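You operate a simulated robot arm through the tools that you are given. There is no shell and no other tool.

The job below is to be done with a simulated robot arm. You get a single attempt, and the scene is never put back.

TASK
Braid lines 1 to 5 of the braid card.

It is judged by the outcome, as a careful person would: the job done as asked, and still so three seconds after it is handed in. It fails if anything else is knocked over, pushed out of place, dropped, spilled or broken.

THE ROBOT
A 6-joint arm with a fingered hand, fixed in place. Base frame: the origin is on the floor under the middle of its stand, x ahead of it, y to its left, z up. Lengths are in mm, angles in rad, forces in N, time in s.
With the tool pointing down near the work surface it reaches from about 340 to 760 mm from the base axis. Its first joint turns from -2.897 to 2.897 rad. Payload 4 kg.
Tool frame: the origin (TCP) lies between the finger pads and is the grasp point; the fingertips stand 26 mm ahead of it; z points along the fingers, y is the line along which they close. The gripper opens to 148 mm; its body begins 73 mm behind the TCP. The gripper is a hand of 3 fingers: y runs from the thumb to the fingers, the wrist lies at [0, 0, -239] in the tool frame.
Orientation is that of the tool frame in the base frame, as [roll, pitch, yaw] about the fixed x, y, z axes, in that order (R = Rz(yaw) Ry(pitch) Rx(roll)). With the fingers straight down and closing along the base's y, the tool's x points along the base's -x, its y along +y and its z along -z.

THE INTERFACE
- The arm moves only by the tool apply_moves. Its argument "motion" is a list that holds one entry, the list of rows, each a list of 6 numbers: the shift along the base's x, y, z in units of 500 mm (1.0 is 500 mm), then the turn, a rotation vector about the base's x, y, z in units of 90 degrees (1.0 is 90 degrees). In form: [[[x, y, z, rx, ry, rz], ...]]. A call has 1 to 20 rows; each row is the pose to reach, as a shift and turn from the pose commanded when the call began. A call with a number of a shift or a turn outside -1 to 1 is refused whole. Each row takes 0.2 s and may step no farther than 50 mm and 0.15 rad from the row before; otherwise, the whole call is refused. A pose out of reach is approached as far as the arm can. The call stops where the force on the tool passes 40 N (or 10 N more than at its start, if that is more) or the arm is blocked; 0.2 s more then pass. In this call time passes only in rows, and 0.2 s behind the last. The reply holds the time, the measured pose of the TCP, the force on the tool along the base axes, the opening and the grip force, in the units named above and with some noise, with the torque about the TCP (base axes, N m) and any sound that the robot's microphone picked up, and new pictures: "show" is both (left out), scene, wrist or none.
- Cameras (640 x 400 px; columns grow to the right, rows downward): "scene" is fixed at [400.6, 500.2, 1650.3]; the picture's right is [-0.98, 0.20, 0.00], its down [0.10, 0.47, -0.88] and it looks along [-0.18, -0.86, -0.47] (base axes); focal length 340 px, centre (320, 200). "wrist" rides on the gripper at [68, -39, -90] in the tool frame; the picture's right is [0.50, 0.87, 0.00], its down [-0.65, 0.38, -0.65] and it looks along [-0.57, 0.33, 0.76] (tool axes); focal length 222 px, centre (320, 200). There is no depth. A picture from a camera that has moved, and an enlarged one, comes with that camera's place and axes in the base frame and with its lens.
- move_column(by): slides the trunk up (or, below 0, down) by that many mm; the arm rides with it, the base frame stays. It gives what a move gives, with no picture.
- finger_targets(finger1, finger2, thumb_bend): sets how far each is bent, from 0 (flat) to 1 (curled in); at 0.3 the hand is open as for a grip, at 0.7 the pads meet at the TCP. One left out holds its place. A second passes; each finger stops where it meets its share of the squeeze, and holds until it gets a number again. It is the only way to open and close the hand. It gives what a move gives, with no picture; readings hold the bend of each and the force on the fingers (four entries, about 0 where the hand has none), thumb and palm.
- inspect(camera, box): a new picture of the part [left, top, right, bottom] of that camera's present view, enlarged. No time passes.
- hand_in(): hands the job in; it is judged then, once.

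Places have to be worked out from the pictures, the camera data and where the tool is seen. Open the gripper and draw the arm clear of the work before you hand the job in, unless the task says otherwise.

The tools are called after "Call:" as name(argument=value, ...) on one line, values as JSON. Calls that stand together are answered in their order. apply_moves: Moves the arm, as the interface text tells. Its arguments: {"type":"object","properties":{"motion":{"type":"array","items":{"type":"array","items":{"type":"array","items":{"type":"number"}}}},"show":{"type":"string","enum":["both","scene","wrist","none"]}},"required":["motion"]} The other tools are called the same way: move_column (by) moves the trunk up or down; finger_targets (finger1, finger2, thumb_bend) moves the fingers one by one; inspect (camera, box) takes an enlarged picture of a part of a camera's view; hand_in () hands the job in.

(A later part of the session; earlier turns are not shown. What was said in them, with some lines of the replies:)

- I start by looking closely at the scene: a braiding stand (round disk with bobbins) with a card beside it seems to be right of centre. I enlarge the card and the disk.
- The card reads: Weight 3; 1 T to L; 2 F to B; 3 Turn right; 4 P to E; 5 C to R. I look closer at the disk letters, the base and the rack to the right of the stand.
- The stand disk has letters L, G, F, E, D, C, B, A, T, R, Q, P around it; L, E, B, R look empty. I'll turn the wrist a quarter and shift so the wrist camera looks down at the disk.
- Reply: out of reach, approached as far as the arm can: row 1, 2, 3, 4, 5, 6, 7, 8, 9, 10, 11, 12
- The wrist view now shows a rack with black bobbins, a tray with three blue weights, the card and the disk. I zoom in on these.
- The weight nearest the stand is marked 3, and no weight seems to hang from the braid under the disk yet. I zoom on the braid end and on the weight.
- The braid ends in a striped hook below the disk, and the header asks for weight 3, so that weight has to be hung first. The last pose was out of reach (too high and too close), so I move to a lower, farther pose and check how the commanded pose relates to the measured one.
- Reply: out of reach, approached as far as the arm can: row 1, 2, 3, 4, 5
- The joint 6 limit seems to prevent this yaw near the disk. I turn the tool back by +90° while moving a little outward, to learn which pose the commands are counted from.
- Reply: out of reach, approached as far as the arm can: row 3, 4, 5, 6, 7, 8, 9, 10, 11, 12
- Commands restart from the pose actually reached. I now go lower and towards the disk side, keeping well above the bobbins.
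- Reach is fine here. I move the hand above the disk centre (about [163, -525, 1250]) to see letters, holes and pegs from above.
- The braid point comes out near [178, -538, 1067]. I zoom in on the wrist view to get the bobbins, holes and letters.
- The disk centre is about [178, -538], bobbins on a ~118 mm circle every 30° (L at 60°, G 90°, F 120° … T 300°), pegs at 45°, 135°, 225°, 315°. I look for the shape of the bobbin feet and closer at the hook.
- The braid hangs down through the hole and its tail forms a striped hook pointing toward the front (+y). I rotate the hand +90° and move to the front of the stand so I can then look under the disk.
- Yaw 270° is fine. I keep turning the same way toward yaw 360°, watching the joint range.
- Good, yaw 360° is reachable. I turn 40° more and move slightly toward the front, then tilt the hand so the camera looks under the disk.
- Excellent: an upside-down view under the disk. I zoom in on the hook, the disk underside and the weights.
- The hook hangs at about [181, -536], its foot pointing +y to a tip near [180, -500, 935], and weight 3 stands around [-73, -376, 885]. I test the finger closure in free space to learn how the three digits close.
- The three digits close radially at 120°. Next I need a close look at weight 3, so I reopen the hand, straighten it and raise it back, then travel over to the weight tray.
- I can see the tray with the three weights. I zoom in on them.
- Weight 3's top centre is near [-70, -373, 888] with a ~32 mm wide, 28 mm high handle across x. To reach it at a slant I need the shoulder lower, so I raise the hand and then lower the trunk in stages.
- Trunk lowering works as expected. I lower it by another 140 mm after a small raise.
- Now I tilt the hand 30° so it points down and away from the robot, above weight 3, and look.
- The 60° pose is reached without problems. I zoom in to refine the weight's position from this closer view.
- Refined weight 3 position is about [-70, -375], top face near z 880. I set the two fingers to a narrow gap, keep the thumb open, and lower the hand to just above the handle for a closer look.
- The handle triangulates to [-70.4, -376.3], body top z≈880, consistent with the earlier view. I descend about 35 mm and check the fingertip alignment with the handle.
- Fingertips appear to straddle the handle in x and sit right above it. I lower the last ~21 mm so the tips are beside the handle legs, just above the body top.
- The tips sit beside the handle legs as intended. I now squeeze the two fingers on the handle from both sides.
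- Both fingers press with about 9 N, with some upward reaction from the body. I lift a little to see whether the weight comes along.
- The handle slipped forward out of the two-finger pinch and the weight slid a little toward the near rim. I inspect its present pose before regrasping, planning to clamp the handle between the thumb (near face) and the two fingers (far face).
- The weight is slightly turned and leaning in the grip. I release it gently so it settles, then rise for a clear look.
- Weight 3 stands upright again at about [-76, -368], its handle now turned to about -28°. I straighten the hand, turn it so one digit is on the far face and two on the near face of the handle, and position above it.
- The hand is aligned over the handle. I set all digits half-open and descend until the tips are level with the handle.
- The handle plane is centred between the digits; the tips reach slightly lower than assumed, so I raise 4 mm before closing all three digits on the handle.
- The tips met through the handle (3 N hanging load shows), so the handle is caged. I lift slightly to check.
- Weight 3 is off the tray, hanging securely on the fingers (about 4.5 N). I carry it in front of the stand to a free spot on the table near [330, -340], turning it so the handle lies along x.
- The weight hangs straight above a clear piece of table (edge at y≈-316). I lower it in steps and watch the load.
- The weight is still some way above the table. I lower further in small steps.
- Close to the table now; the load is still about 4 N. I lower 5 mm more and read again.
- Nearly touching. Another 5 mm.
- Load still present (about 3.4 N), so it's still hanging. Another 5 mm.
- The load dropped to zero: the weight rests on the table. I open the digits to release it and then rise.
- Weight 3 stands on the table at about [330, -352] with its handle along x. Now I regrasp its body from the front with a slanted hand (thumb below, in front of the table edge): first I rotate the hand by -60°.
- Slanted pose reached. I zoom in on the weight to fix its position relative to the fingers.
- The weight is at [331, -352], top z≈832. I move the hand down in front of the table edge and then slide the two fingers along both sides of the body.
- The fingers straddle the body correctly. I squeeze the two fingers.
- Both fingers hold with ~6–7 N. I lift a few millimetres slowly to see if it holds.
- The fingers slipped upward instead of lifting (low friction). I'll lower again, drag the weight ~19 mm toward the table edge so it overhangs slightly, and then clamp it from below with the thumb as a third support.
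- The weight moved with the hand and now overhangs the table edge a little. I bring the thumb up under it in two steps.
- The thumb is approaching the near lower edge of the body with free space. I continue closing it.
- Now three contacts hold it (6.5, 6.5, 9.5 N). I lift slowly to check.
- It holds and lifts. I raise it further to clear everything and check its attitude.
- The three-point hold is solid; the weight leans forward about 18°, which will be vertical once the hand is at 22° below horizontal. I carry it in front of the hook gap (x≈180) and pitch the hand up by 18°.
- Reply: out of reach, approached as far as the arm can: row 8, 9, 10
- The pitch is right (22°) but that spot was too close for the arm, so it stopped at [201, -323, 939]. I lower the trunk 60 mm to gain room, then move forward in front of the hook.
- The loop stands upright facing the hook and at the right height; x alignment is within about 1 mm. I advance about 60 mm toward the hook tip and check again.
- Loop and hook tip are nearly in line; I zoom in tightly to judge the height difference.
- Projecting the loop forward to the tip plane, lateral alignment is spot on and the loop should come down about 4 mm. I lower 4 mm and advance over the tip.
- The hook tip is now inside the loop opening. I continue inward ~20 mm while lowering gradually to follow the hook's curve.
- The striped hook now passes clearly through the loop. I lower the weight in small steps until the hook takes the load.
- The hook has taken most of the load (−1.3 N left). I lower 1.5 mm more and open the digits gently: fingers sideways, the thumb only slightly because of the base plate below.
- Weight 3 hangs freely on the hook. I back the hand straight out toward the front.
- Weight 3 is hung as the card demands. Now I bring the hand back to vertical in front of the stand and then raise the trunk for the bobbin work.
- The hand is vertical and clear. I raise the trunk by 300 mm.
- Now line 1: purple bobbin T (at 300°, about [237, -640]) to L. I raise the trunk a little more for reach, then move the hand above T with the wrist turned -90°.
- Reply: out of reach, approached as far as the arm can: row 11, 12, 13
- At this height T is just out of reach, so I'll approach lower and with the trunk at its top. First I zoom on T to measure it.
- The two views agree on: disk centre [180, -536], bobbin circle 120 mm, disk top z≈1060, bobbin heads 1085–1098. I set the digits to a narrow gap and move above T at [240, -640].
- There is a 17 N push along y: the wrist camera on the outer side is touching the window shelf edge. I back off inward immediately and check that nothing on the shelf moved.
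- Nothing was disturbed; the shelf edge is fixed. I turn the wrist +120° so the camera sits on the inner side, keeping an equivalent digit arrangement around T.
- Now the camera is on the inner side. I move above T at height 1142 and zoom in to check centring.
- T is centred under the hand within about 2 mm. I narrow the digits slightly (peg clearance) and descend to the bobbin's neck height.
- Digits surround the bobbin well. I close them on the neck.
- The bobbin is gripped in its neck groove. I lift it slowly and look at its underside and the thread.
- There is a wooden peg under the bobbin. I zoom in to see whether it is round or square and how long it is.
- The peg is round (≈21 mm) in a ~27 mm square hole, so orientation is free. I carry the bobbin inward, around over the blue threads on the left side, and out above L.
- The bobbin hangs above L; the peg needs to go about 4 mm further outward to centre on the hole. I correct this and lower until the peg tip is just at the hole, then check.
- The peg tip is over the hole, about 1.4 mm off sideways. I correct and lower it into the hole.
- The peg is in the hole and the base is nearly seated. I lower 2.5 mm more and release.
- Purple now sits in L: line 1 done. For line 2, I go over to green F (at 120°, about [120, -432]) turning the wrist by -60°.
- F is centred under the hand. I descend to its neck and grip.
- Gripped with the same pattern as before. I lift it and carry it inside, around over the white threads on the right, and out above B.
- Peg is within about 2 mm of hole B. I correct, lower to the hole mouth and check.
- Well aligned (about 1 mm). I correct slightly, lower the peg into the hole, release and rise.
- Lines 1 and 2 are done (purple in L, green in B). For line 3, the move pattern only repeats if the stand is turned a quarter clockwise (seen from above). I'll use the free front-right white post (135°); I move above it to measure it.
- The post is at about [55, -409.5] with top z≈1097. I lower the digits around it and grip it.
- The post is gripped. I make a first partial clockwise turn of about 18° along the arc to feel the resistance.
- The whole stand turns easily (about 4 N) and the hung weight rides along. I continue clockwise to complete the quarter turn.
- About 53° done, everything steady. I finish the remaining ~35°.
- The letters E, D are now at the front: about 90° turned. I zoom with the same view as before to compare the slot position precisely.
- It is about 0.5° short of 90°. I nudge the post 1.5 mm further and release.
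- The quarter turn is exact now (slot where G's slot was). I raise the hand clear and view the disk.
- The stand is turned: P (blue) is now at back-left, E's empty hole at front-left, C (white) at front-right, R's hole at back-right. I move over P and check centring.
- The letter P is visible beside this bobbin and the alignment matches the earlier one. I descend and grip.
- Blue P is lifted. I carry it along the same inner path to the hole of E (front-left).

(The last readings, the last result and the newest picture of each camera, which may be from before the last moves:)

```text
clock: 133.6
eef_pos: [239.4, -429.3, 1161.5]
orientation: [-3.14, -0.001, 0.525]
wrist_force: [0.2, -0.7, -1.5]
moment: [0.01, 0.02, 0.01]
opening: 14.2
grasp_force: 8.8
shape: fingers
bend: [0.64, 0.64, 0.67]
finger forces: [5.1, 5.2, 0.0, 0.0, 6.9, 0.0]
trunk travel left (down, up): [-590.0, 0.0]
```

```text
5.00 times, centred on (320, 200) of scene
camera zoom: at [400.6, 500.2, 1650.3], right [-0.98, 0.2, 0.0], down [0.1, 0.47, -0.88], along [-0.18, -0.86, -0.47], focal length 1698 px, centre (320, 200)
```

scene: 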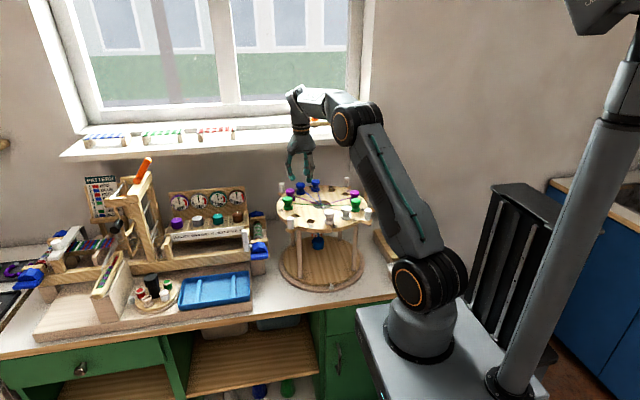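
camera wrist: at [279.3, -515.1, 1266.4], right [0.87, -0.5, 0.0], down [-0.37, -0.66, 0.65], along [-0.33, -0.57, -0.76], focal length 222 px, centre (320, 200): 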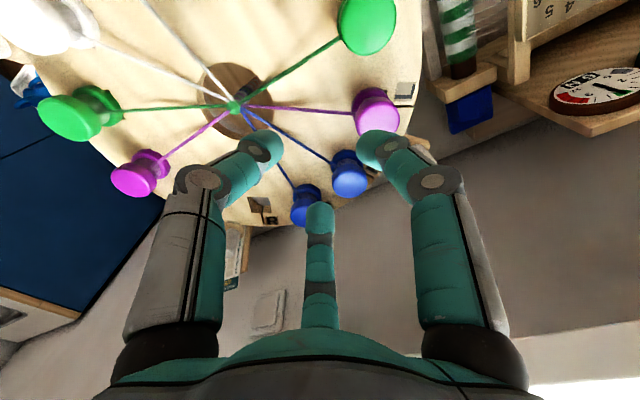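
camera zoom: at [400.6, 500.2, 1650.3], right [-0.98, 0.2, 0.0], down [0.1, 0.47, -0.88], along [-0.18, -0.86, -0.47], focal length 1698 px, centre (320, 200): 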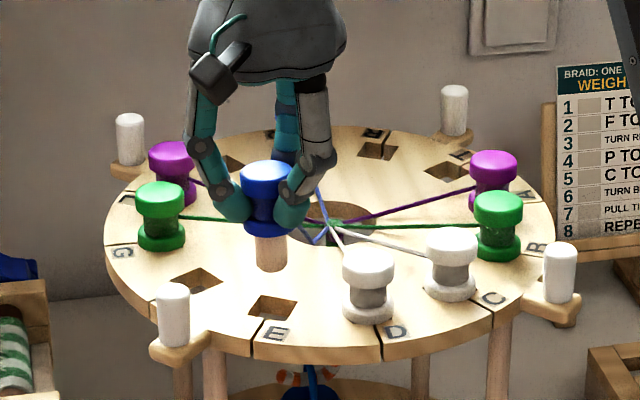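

The label E is beside this hole; the peg needs about 2 mm toward the centre. I correct, lower to the mouth and check.

Call:
apply_moves(motion=[[[-0.0008, -0.004, 0, 0, 0, 0], [-0.0008, -0.004, -0.03, 0, 0, 0], [-0.0008, -0.004, -0.06, 0, 0, 0]]], show="none")

Call:
inspect(camera="wrist", box=[280, 90, 360, 160])

Call:
inspect(camera="scene", box=[285, 185, 335, 235])

```text
clock: 134.4
eef_pos: [238.9, -433.3, 1129.9]
orientation: [-3.138, -0.001, 0.525]
wrist_force: [0.9, -0.2, -0.5]
moment: [0.04, -0.02, 0.03]
opening: 13.9
grasp_force: 8.8
shape: fingers
bend: [0.64, 0.64, 0.67]
finger forces: [5.0, 5.3, 0.0, 0.0, 7.0, 0.0]
trunk travel left (down, up): [-590.0, 0.0]
```

```text
5.71 times, centred on (320, 125) of wrist
camera zoom: at [278.7, -365.2, 1219.5], right [0.87, -0.5, 0.0], down [-0.38, -0.66, 0.65], along [-0.33, -0.56, -0.76], focal length 1269 px, centre (320, 629)
```

zoom: 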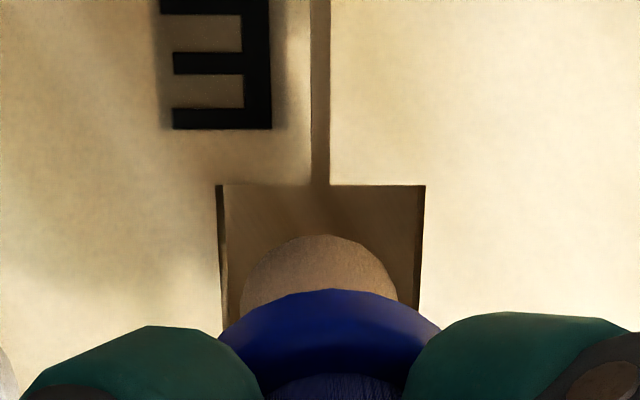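

```text
8.00 times, centred on (310, 210) of scene
camera zoom: at [400.6, 500.2, 1650.3], right [-0.98, 0.2, 0.0], down [0.1, 0.47, -0.88], along [-0.18, -0.86, -0.47], focal length 2717 px, centre (400, 120)
```

zoom: 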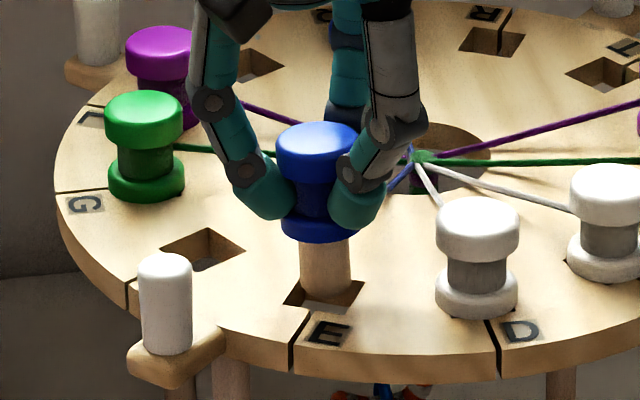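

Aligned sideways; about 1.8 mm outward correction needed. I correct, insert, release and rise.

Call:
apply_moves(motion=[[[0.002, 0.003, 0, 0, 0, 0], [0.002, 0.003, -0.02, 0, 0, 0], [0.002, 0.003, -0.04, 0, 0, 0], [0.002, 0.003, -0.057, 0, 0, 0]]], show="none")

Call:
inspect(camera="scene", box=[285, 185, 335, 235])

Call:
inspect(camera="wrist", box=[270, 90, 370, 180])

```text
clock: 135.4
eef_pos: [242.0, -430.1, 1101.2]
orientation: [-3.139, 0.0, 0.524]
wrist_force: [0.2, 1.2, -1.0]
moment: [-0.01, 0.02, 0.0]
opening: 13.9
grasp_force: 9.1
shape: fingers
bend: [0.64, 0.64, 0.67]
finger forces: [5.1, 5.3, 0.0, 0.0, 7.1, 0.0]
trunk travel left (down, up): [-590.0, 0.0]
```

```text
8.00 times, centred on (310, 210) of scene
camera zoom: at [400.6, 500.2, 1650.3], right [-0.98, 0.2, 0.0], down [0.1, 0.47, -0.88], along [-0.18, -0.86, -0.47], focal length 2717 px, centre (400, 120)
```

zoom: 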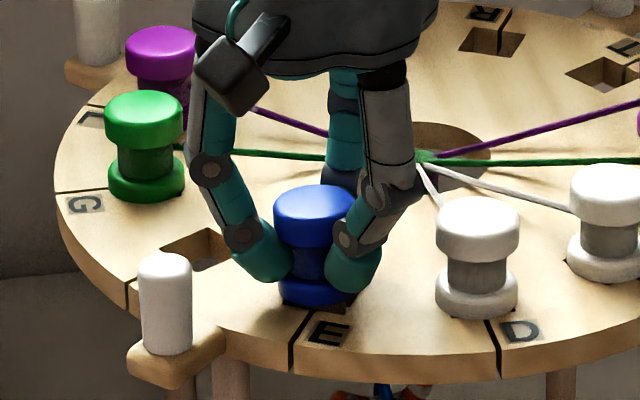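

```text
4.44 times, centred on (320, 135) of wrist
camera zoom: at [280.8, -363.6, 1191.2], right [0.87, -0.5, 0.0], down [-0.38, -0.66, 0.65], along [-0.33, -0.57, -0.76], focal length 987 px, centre (320, 489)
```

zoom: 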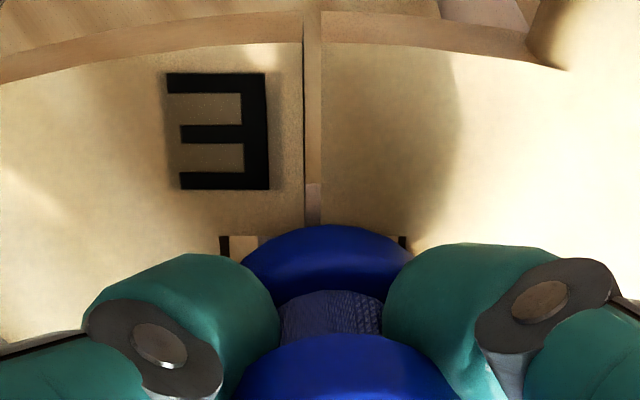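

Blue is seated in E. I release and rise, then turn the wrist toward C's arrangement.

Call:
finger_targets(finger1=0.575, finger2=0.575, thumb_bend=0.575)

Call:
apply_moves(motion=[[[0, 0, 0.03, 0, 0, 0], [0, 0, 0.07, 0, 0, 0], [0, 0, 0.12, 0, 0, 0], [0, 0, 0.16, 0, 0, 0]]], show="none")

Call:
inspect(camera="scene", box=[270, 165, 380, 245])

Call:
apply_moves(motion=[[[-0.03, 0, 0, 0, 0, -0.0834], [-0.06, 0, 0, 0, 0, -0.1667], [-0.09, 0, 0, 0, 0, -0.25], [-0.12, 0, 0, 0, 0, -0.3334], [-0.15, -0.001, -0.02, 0, 0, -0.4167], [-0.18, -0.002, -0.04, 0, 0, -0.5], [-0.21, -0.003, -0.06, 0, 0, -0.5834], [-0.242, -0.003, -0.07, 0, 0, -0.6667]]], show="wrist")

Call:
inspect(camera="wrist", box=[240, 80, 400, 220])

```text
clock: 136.4
eef_pos: [241.3, -430.6, 1101.9]
orientation: [-3.14, 0.0, 0.523]
wrist_force: [-0.5, 0.7, 1.1]
moment: [0.04, 0.0, 0.01]
opening: 38.7
grasp_force: 0.0
shape: fingers
bend: [0.57, 0.57, 0.57]
finger forces: [0.1, 0.0, 0.1, 0.0, 0.0, 0.0]
trunk travel left (down, up): [-590.0, 0.0]
```

```text
clock: 137.4
eef_pos: [241.4, -429.9, 1182.1]
orientation: [-3.14, 0.002, 0.524]
wrist_force: [0.1, -0.6, 0.7]
moment: [0.0, 0.02, -0.01]
opening: 38.7
grasp_force: 0.0
shape: fingers
bend: [0.57, 0.57, 0.57]
finger forces: [0.1, 0.1, 0.0, 0.0, 0.0, 0.1]
trunk travel left (down, up): [-590.0, 0.0]
```

```text
5.00 times, centred on (325, 205) of scene
camera zoom: at [400.6, 500.2, 1650.3], right [-0.98, 0.2, 0.0], down [0.1, 0.47, -0.88], along [-0.18, -0.86, -0.47], focal length 1698 px, centre (295, 175)
```

zoom: 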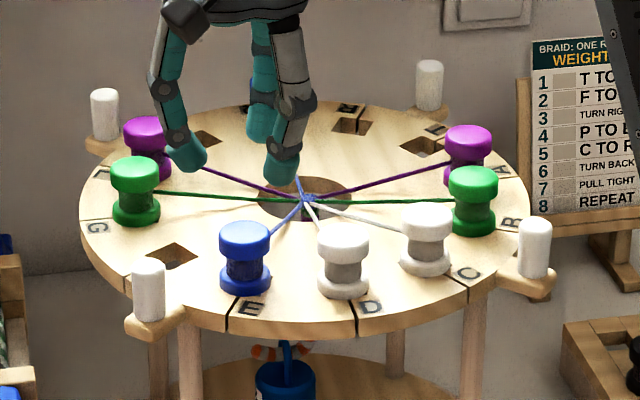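

```text
clock: 139.2
eef_pos: [121.1, -432.8, 1146.1]
orientation: [-3.138, -0.002, -0.524]
wrist_force: [-0.1, -0.2, 0.0]
moment: [0.02, 0.02, 0.0]
opening: 38.6
grasp_force: 0.1
shape: fingers
bend: [0.57, 0.57, 0.57]
finger forces: [0.1, 0.1, 0.0, 0.1, 0.0, 0.0]
trunk travel left (down, up): [-590.0, 0.0]
camera wrist: at [198.9, -432.9, 1235.9], right [0.0, -1.0, 0.0], down [-0.76, 0.0, 0.65], along [-0.65, 0.0, -0.76], focal length 222 px, centre (320, 200)
```

wrist: 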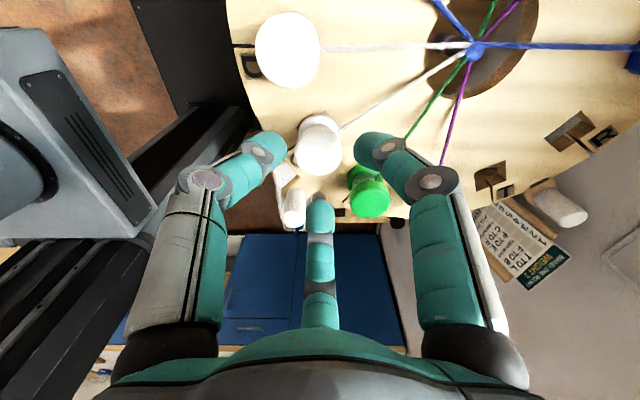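

```text
2.86 times, centred on (320, 150) of wrist
camera zoom: at [198.9, -432.9, 1235.9], right [0.0, -1.0, 0.0], down [-0.76, 0.0, 0.65], along [-0.65, 0.0, -0.76], focal length 635 px, centre (320, 343)
```

zoom: 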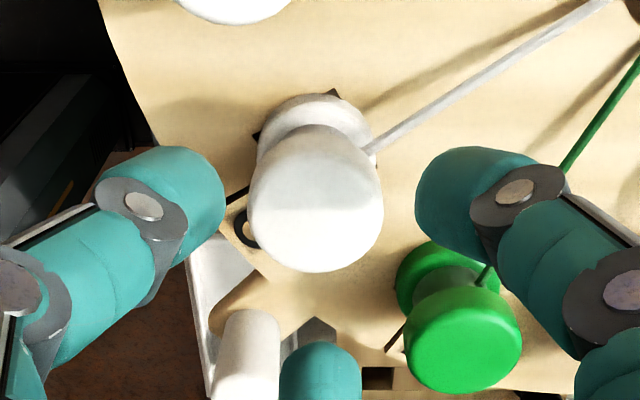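

C (white) is under the hand. I make a small correction, descend and grip.

Call:
apply_moves(motion=[[[-0.002, 0.0016, -0.03, 0, 0, 0], [-0.002, 0.0016, -0.06, 0, 0, 0], [-0.002, 0.0016, -0.091, 0, 0, 0]]], show="none")

Call:
inspect(camera="wrist", box=[240, 100, 400, 240])

Call:
finger_targets(finger1=0.7, finger2=0.7, thumb_bend=0.7)

Call:
inspect(camera="wrist", box=[240, 100, 400, 240])

```text
clock: 140.0
eef_pos: [119.5, -431.3, 1101.0]
orientation: [-3.139, 0.0, -0.523]
wrist_force: [-0.6, -0.5, 0.2]
moment: [0.02, -0.03, 0.01]
opening: 38.6
grasp_force: 0.0
shape: fingers
bend: [0.57, 0.57, 0.57]
finger forces: [0.1, 0.0, 0.0, 0.0, 0.1, 0.0]
trunk travel left (down, up): [-590.0, 0.0]
```

```text
2.86 times, centred on (320, 170) of wrist
camera zoom: at [197.7, -432.1, 1190.7], right [0.0, -1.0, 0.0], down [-0.76, 0.0, 0.65], along [-0.65, 0.0, -0.76], focal length 635 px, centre (320, 286)
```

zoom: 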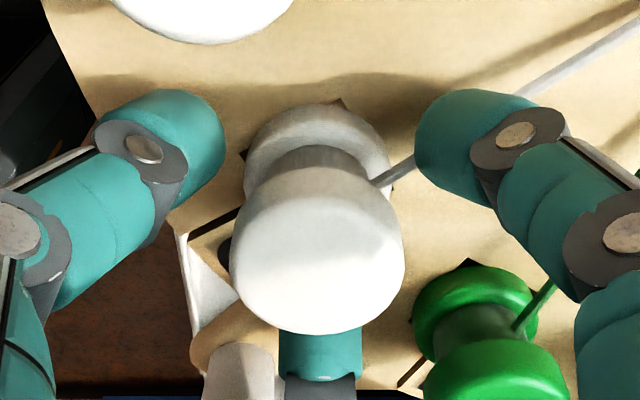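

```text
clock: 141.0
eef_pos: [119.3, -430.4, 1100.3]
orientation: [-3.14, 0.001, -0.523]
wrist_force: [0.6, 0.2, 0.1]
moment: [-0.02, 0.01, 0.06]
opening: 14.1
grasp_force: 7.8
shape: fingers
bend: [0.64, 0.64, 0.67]
finger forces: [5.1, 5.1, 0.0, 0.0, 6.1, 0.1]
trunk travel left (down, up): [-590.0, 0.0]
```

```text
2.86 times, centred on (320, 170) of wrist
camera zoom: at [197.7, -432.0, 1190.7], right [0.0, -1.0, 0.0], down [-0.76, 0.0, 0.65], along [-0.65, 0.0, -0.76], focal length 635 px, centre (320, 286)
```

zoom: 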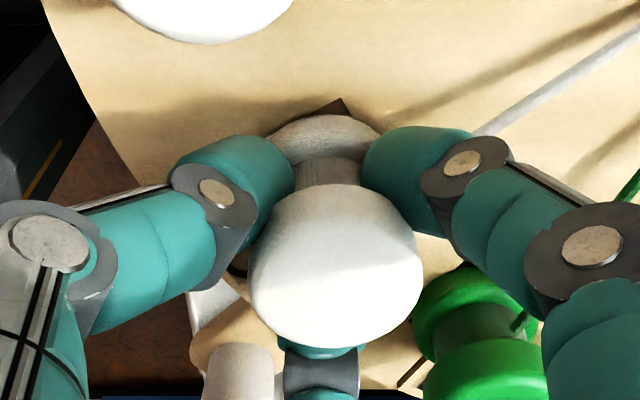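

Gripped. I lift C and carry it along the inner right path to R's hole (back-right).

Call:
apply_moves(motion=[[[0, 0, 0.04, 0, 0, 0], [0, 0, 0.08, 0, 0, 0], [0, 0, 0.12, 0, 0, 0], [0.03, -0.052, 0.12, 0, 0, 0], [0.062, -0.104, 0.12, 0, 0, 0], [0.018, -0.148, 0.12, 0, 0, 0], [0.002, -0.208, 0.12, 0, 0, 0], [0.018, -0.268, 0.12, 0, 0, 0], [0.062, -0.312, 0.12, 0, 0, 0], [0.034, -0.362, 0.12, 0, 0, 0], [0.0012, -0.4136, 0.12, 0, 0, 0]]], show="none")

Call:
inspect(camera="wrist", box=[240, 60, 400, 200])

Call:
inspect(camera="scene", box=[280, 150, 380, 230])

```text
clock: 143.4
eef_pos: [118.8, -639.2, 1160.0]
orientation: [-3.139, 0.001, -0.522]
wrist_force: [0.0, -0.3, -1.6]
moment: [-0.06, 0.01, -0.04]
opening: 13.7
grasp_force: 8.2
shape: fingers
bend: [0.64, 0.64, 0.67]
finger forces: [5.4, 5.2, 0.1, 0.0, 5.9, 0.0]
trunk travel left (down, up): [-590.0, 0.0]
```

```text
2.86 times, centred on (320, 130) of wrist
camera zoom: at [197.9, -639.4, 1251.5], right [0.0, -1.0, 0.0], down [-0.76, 0.0, 0.65], along [-0.65, 0.0, -0.76], focal length 635 px, centre (320, 400)
```

zoom: 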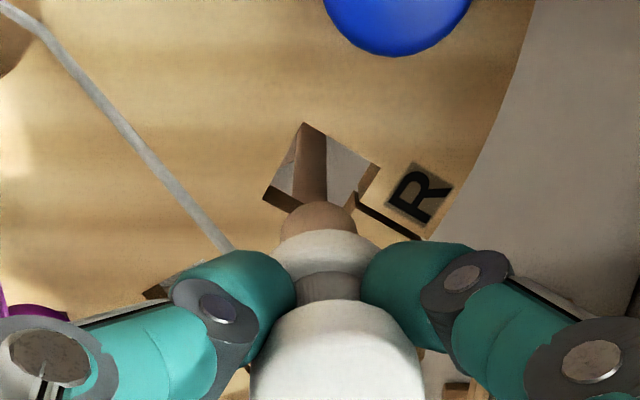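

```text
5.00 times, centred on (330, 190) of scene
camera zoom: at [400.6, 500.2, 1650.3], right [-0.98, 0.2, 0.0], down [0.1, 0.47, -0.88], along [-0.18, -0.86, -0.47], focal length 1698 px, centre (270, 250)
```

zoom: 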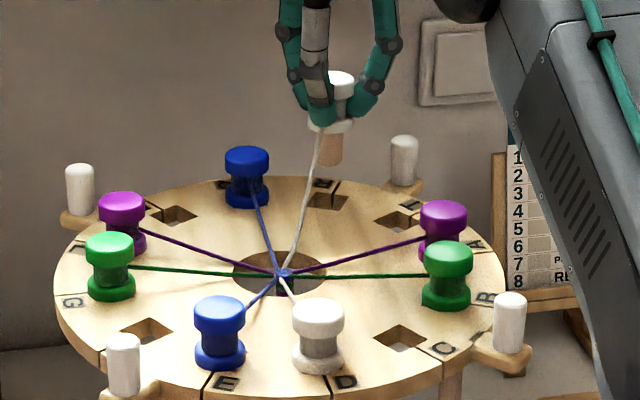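

The letter R confirms the hole. Small correction, lower to the mouth and check.

Call:
apply_moves(motion=[[[0.0024, -0.0014, 0, 0, 0, 0], [0.0024, -0.0014, -0.03, 0, 0, 0], [0.0024, -0.0014, -0.06, 0, 0, 0]]], show="none")

Call:
inspect(camera="wrist", box=[280, 90, 360, 160])

Call:
inspect(camera="scene", box=[310, 160, 350, 200])

```text
clock: 144.2
eef_pos: [120.7, -638.2, 1131.1]
orientation: [-3.14, 0.001, -0.519]
wrist_force: [1.1, -0.9, -0.1]
moment: [-0.01, 0.01, 0.03]
opening: 14.1
grasp_force: 8.5
shape: fingers
bend: [0.64, 0.64, 0.67]
finger forces: [5.2, 5.2, 0.1, 0.0, 5.9, 0.0]
trunk travel left (down, up): [-590.0, 0.0]
```

```text
5.71 times, centred on (320, 125) of wrist
camera zoom: at [200.2, -638.9, 1221.5], right [0.0, -1.0, 0.0], down [-0.76, 0.0, 0.65], along [-0.65, 0.0, -0.76], focal length 1269 px, centre (320, 629)
```

zoom: 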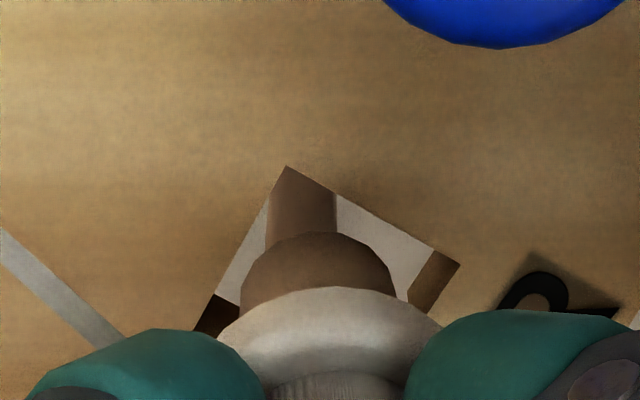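

```text
10.00 times, centred on (330, 180) of scene
camera zoom: at [400.6, 500.2, 1650.3], right [-0.98, 0.2, 0.0], down [0.1, 0.47, -0.88], along [-0.18, -0.86, -0.47], focal length 3396 px, centre (220, 400)
```

zoom: 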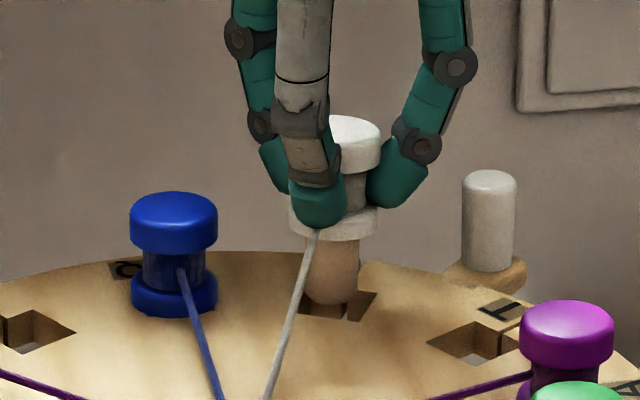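

Nearly identical to the earlier successful insertion. I correct ~1 mm and insert.

Call:
apply_moves(motion=[[[-0.0024, -0.002, 0, 0, 0, 0], [-0.0024, -0.002, -0.02, 0, 0, 0], [-0.0024, -0.002, -0.04, 0, 0, 0], [-0.0024, -0.002, -0.06, 0, 0, 0]]], show="none")

Call:
inspect(camera="scene", box=[310, 160, 350, 200])

Call:
finger_targets(finger1=0.575, finger2=0.575, thumb_bend=0.575)

Call:
apply_moves(motion=[[[0, 0, 0.03, 0, 0, 0], [0, 0, 0.07, 0, 0, 0], [0, 0, 0.11, 0, 0, 0], [0, 0.05, 0.15, 0, 0, 0], [0, 0.12, 0.16, 0, 0, 0], [0, 0.2, 0.17, 0, 0, 0]]], show="both")

Call:
inspect(camera="scene", box=[270, 165, 380, 245])

```text
clock: 145.2
eef_pos: [121.4, -639.0, 1099.6]
orientation: [-3.14, -0.003, -0.522]
wrist_force: [0.3, 0.5, 0.2]
moment: [-0.02, 0.01, 0.02]
opening: 13.6
grasp_force: 8.1
shape: fingers
bend: [0.64, 0.64, 0.67]
finger forces: [5.2, 5.0, 0.0, 0.0, 5.9, 0.1]
trunk travel left (down, up): [-590.0, 0.0]
```

```text
10.00 times, centred on (330, 180) of scene
camera zoom: at [400.6, 500.2, 1650.3], right [-0.98, 0.2, 0.0], down [0.1, 0.47, -0.88], along [-0.18, -0.86, -0.47], focal length 3396 px, centre (220, 400)
```

zoom: 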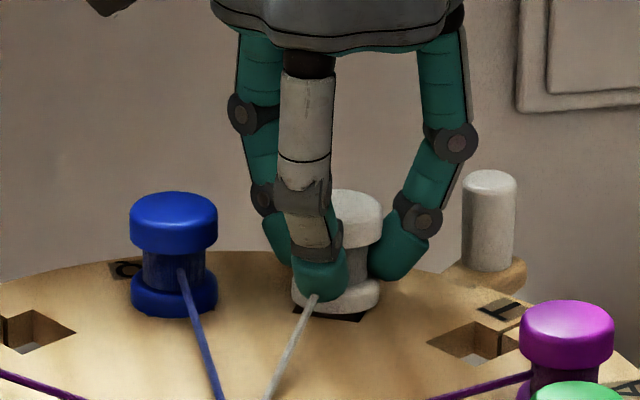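

```text
clock: 146.2
eef_pos: [119.3, -639.7, 1100.0]
orientation: [-3.141, -0.001, -0.523]
wrist_force: [0.8, 0.5, 0.0]
moment: [-0.01, 0.0, -0.01]
opening: 38.7
grasp_force: 0.0
shape: fingers
bend: [0.57, 0.57, 0.57]
finger forces: [0.1, 0.0, 0.0, 0.0, 0.0, 0.0]
trunk travel left (down, up): [-590.0, 0.0]
```

```text
clock: 147.6
eef_pos: [120.0, -538.6, 1184.7]
orientation: [-3.14, 0.001, -0.522]
wrist_force: [-0.8, 0.1, 0.3]
moment: [-0.01, 0.01, -0.05]
opening: 38.8
grasp_force: 0.0
shape: fingers
bend: [0.57, 0.57, 0.57]
finger forces: [0.1, 0.0, 0.1, 0.1, 0.1, 0.0]
trunk travel left (down, up): [-590.0, 0.0]
camera wrist: at [198.5, -539.0, 1274.6], right [0.0, -1.0, 0.0], down [-0.76, 0.0, 0.65], along [-0.65, 0.0, -0.76], focal length 222 px, centre (320, 200)
```

scene: 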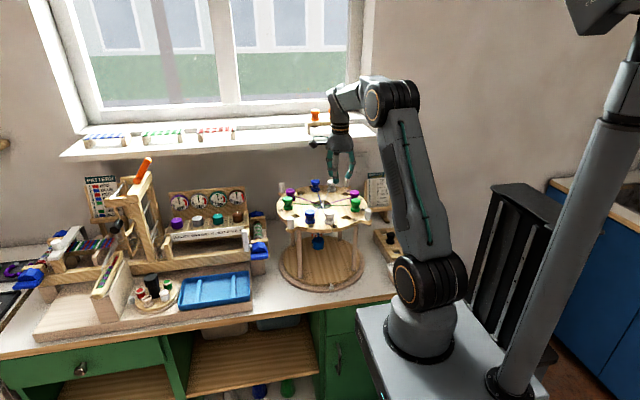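
wrist: 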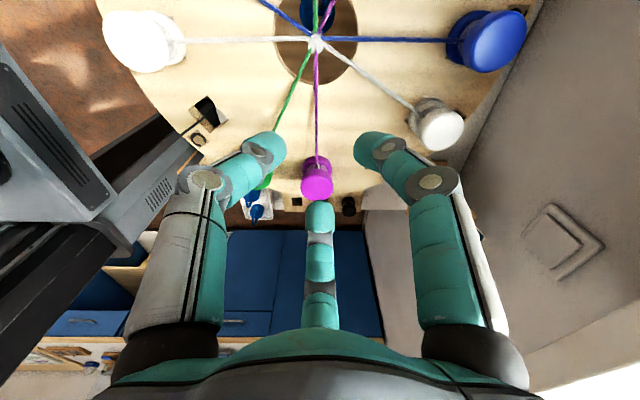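

```text
5.00 times, centred on (325, 205) of scene
camera zoom: at [400.6, 500.2, 1650.3], right [-0.98, 0.2, 0.0], down [0.1, 0.47, -0.88], along [-0.18, -0.86, -0.47], focal length 1698 px, centre (295, 175)
```

zoom: 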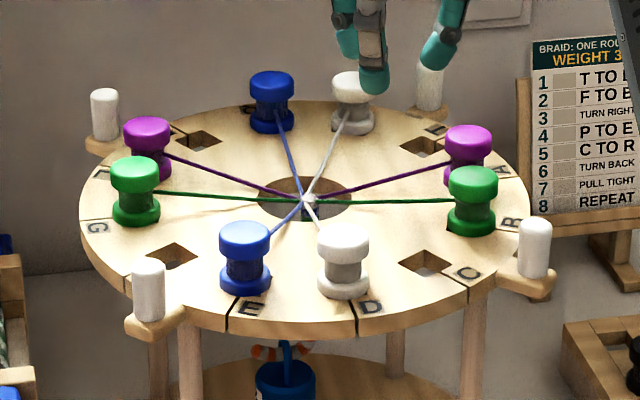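

All five lines are carried out. I draw the arm clear up and to the front and open the hand, then verify the final state.

Call:
apply_moves(motion=[[[0.01, 0.04, 0.04, 0, 0, 0], [0.04, 0.1, 0.08, 0, 0, 0], [0.08, 0.17, 0.11, 0, 0, 0], [0.12, 0.24, 0.14, 0, 0, 0], [0.16, 0.31, 0.16, 0, 0, 0], [0.2, 0.37, 0.18, 0, 0, 0], [0.24, 0.42, 0.19, 0, 0, 0]]], show="none")

Call:
finger_targets(finger1=0.3, finger2=0.3, thumb_bend=0.3)

Call:
inspect(camera="scene", box=[255, 155, 415, 305])

Call:
inspect(camera="scene", box=[300, 220, 345, 275])

Call:
inspect(camera="scene", box=[0, 100, 640, 400])

```text
clock: 149.2
eef_pos: [238.2, -328.5, 1279.7]
orientation: [-3.14, -0.001, -0.523]
wrist_force: [-0.7, 0.4, -0.2]
moment: [-0.01, 0.0, 0.01]
opening: 39.0
grasp_force: 0.0
shape: fingers
bend: [0.57, 0.57, 0.57]
finger forces: [0.0, 0.0, 0.0, 0.1, 0.0, 0.1]
trunk travel left (down, up): [-590.0, 0.0]
```

```text
clock: 150.2
eef_pos: [239.0, -330.3, 1279.9]
orientation: [-3.139, 0.0, -0.522]
wrist_force: [0.4, 0.1, 0.2]
moment: [0.01, 0.02, -0.02]
opening: 126.5
grasp_force: 0.1
shape: fingers
bend: [0.3, 0.3, 0.3]
finger forces: [0.0, 0.0, 0.0, 0.0, 0.0, 0.0]
trunk travel left (down, up): [-590.0, 0.0]
```

```text
2.67 times, centred on (335, 230) of scene
camera zoom: at [400.6, 500.2, 1650.3], right [-0.98, 0.2, 0.0], down [0.1, 0.47, -0.88], along [-0.18, -0.86, -0.47], focal length 906 px, centre (280, 120)
```

zoom: 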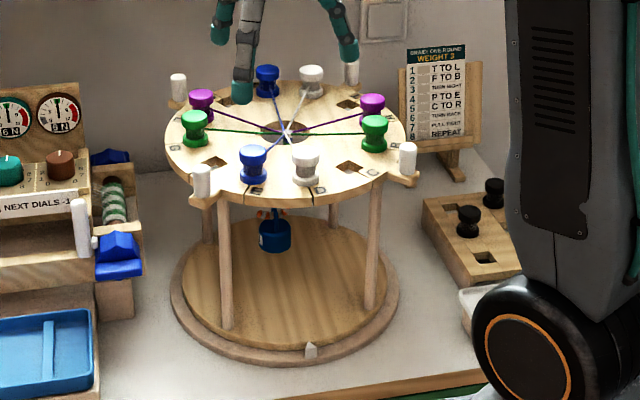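

```text
7.27 times, centred on (322, 248) of scene
camera zoom: at [400.6, 500.2, 1650.3], right [-0.98, 0.2, 0.0], down [0.1, 0.47, -0.88], along [-0.18, -0.86, -0.47], focal length 2470 px, centre (302, -146)
```

zoom: 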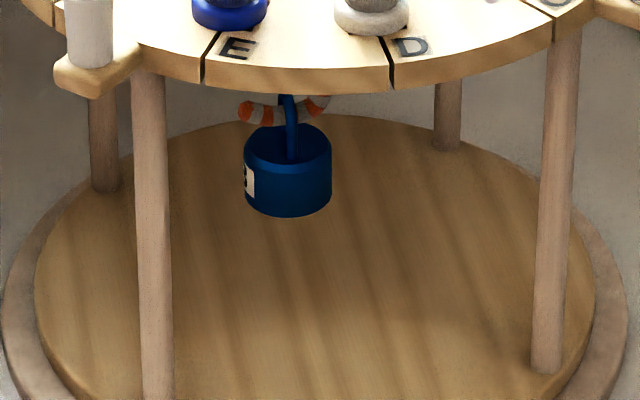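

```text
1.00 times, centred on (320, 250) of scene (not enlarged: the box is as wide or as high as the picture)
camera zoom: at [400.6, 500.2, 1650.3], right [-0.98, 0.2, 0.0], down [0.1, 0.47, -0.88], along [-0.18, -0.86, -0.47], focal length 340 px, centre (320, 150)
```

zoom: 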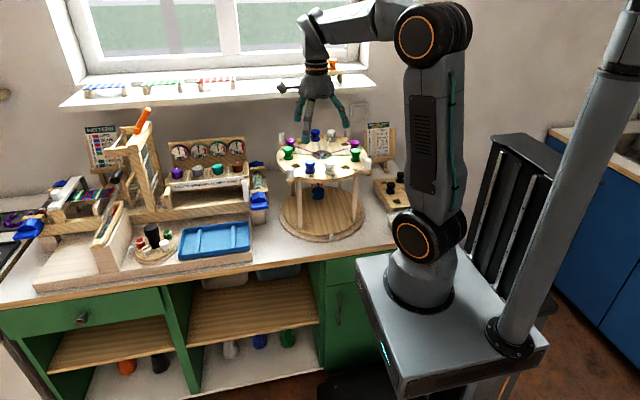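

Everything looks right: weight 3 hangs, purple in L, green in B, stand turned, blue in E, white in R. I move the arm a bit further away and take one last close look at the disk.

Call:
apply_moves(motion=[[[0.03, 0.02, 0.02, 0, 0, 0], [0.06, 0.04, 0.05, 0, 0, 0], [0.09, 0.055, 0.08, 0, 0, 0]]], show="wrist")

Call:
inspect(camera="scene", box=[270, 170, 325, 225])

Call:
inspect(camera="scene", box=[320, 165, 380, 225])

Call:
inspect(camera="scene", box=[370, 225, 450, 290])

```text
clock: 151.0
eef_pos: [285.4, -302.1, 1322.4]
orientation: [-3.14, 0.001, -0.522]
wrist_force: [0.0, -0.2, 0.3]
moment: [0.0, 0.0, 0.04]
opening: 126.6
grasp_force: 0.1
shape: fingers
bend: [0.3, 0.3, 0.3]
finger forces: [0.0, 0.0, 0.0, 0.0, 0.0, 0.0]
trunk travel left (down, up): [-590.0, 0.0]
camera wrist: at [363.3, -302.5, 1411.8], right [0.0, -1.0, 0.0], down [-0.76, 0.0, 0.65], along [-0.65, 0.0, -0.76], focal length 222 px, centre (320, 200)
```

wrist: 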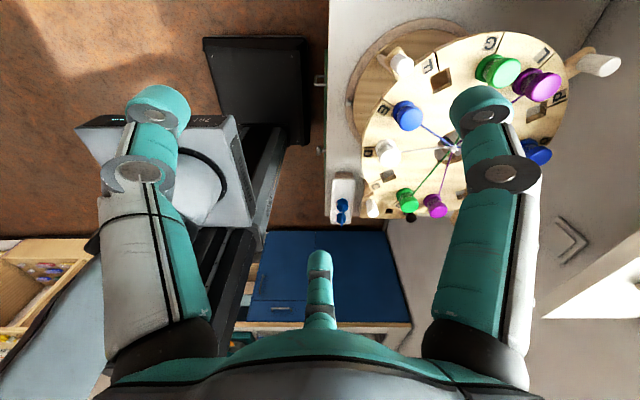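

```text
7.27 times, centred on (298, 198) of scene
camera zoom: at [400.6, 500.2, 1650.3], right [-0.98, 0.2, 0.0], down [0.1, 0.47, -0.88], along [-0.18, -0.86, -0.47], focal length 2470 px, centre (484, 218)
```

zoom: 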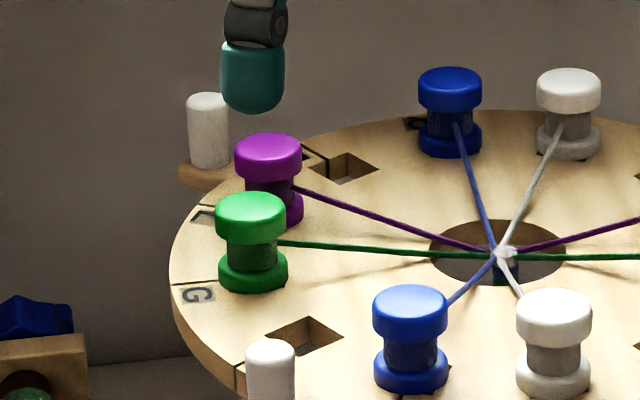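

```text
6.67 times, centred on (350, 195) of scene
camera zoom: at [400.6, 500.2, 1650.3], right [-0.98, 0.2, 0.0], down [0.1, 0.47, -0.88], along [-0.18, -0.86, -0.47], focal length 2264 px, centre (120, 233)
```

zoom: 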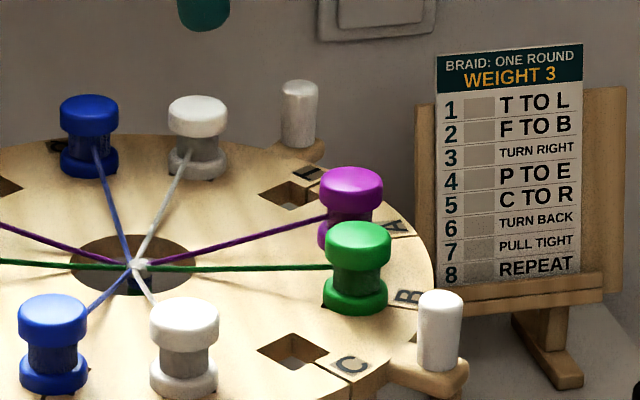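

```text
6.15 times, centred on (410, 258) of scene
camera zoom: at [400.6, 500.2, 1650.3], right [-0.98, 0.2, 0.0], down [0.1, 0.47, -0.88], along [-0.18, -0.86, -0.47], focal length 2090 px, centre (-234, -154)
```

zoom: 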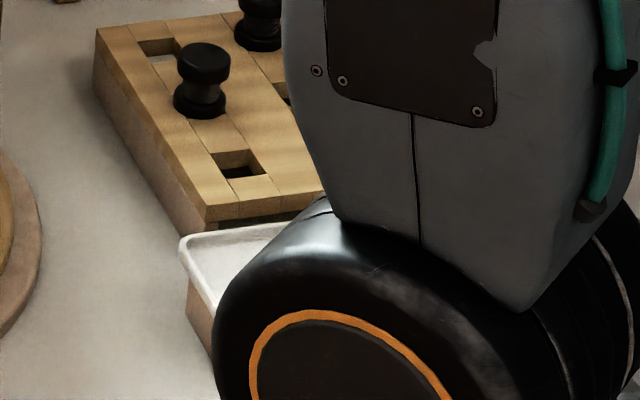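

The bobbins are all seated: purple in L, green in B, blue in E and white in R. The stand is a quarter turn to the right, weight 3 hangs on the hook, and the rest of the bench is where it was. The hand is open and the arm is clear, so I hand the job in.

Call:
hand_in()

```text
The job is handed in.
```

I braided lines 1 to 5 of the card and handed the job in. I don't have the verdict yet.

- **Weight:** The card's heading says "Weight 3" and nothing was hanging from the braid. I treated that as part of the job and hung weight 3 on the hook under the disk before starting.
- **Lines 1 and 2:** The purple bobbin went from T to L, and the green one from F to B.
- **Line 3:** I turned the stand a quarter turn clockwise as seen from above. The card doesn't say how far or which way "right" is. I chose this because it makes lines 4 and 5 repeat the same moves as lines 1 and 2, in the same order.
- **Lines 4 and 5:** The blue bobbin went from P to E, and the white one from C to R.

In the last pictures all the bobbins were seated, the weight was hanging, and the hand was open and clear of the stand. There were two mishaps:

- **Weight slipped:** Weight 3 slid a little inside its tray on my first try at gripping it. It stayed upright, and I set it briefly on the table to get a better hold.
- **Shelf touched:** The wrist camera pressed against the window shelf once, at about 17 N. Nothing on the shelf moved.
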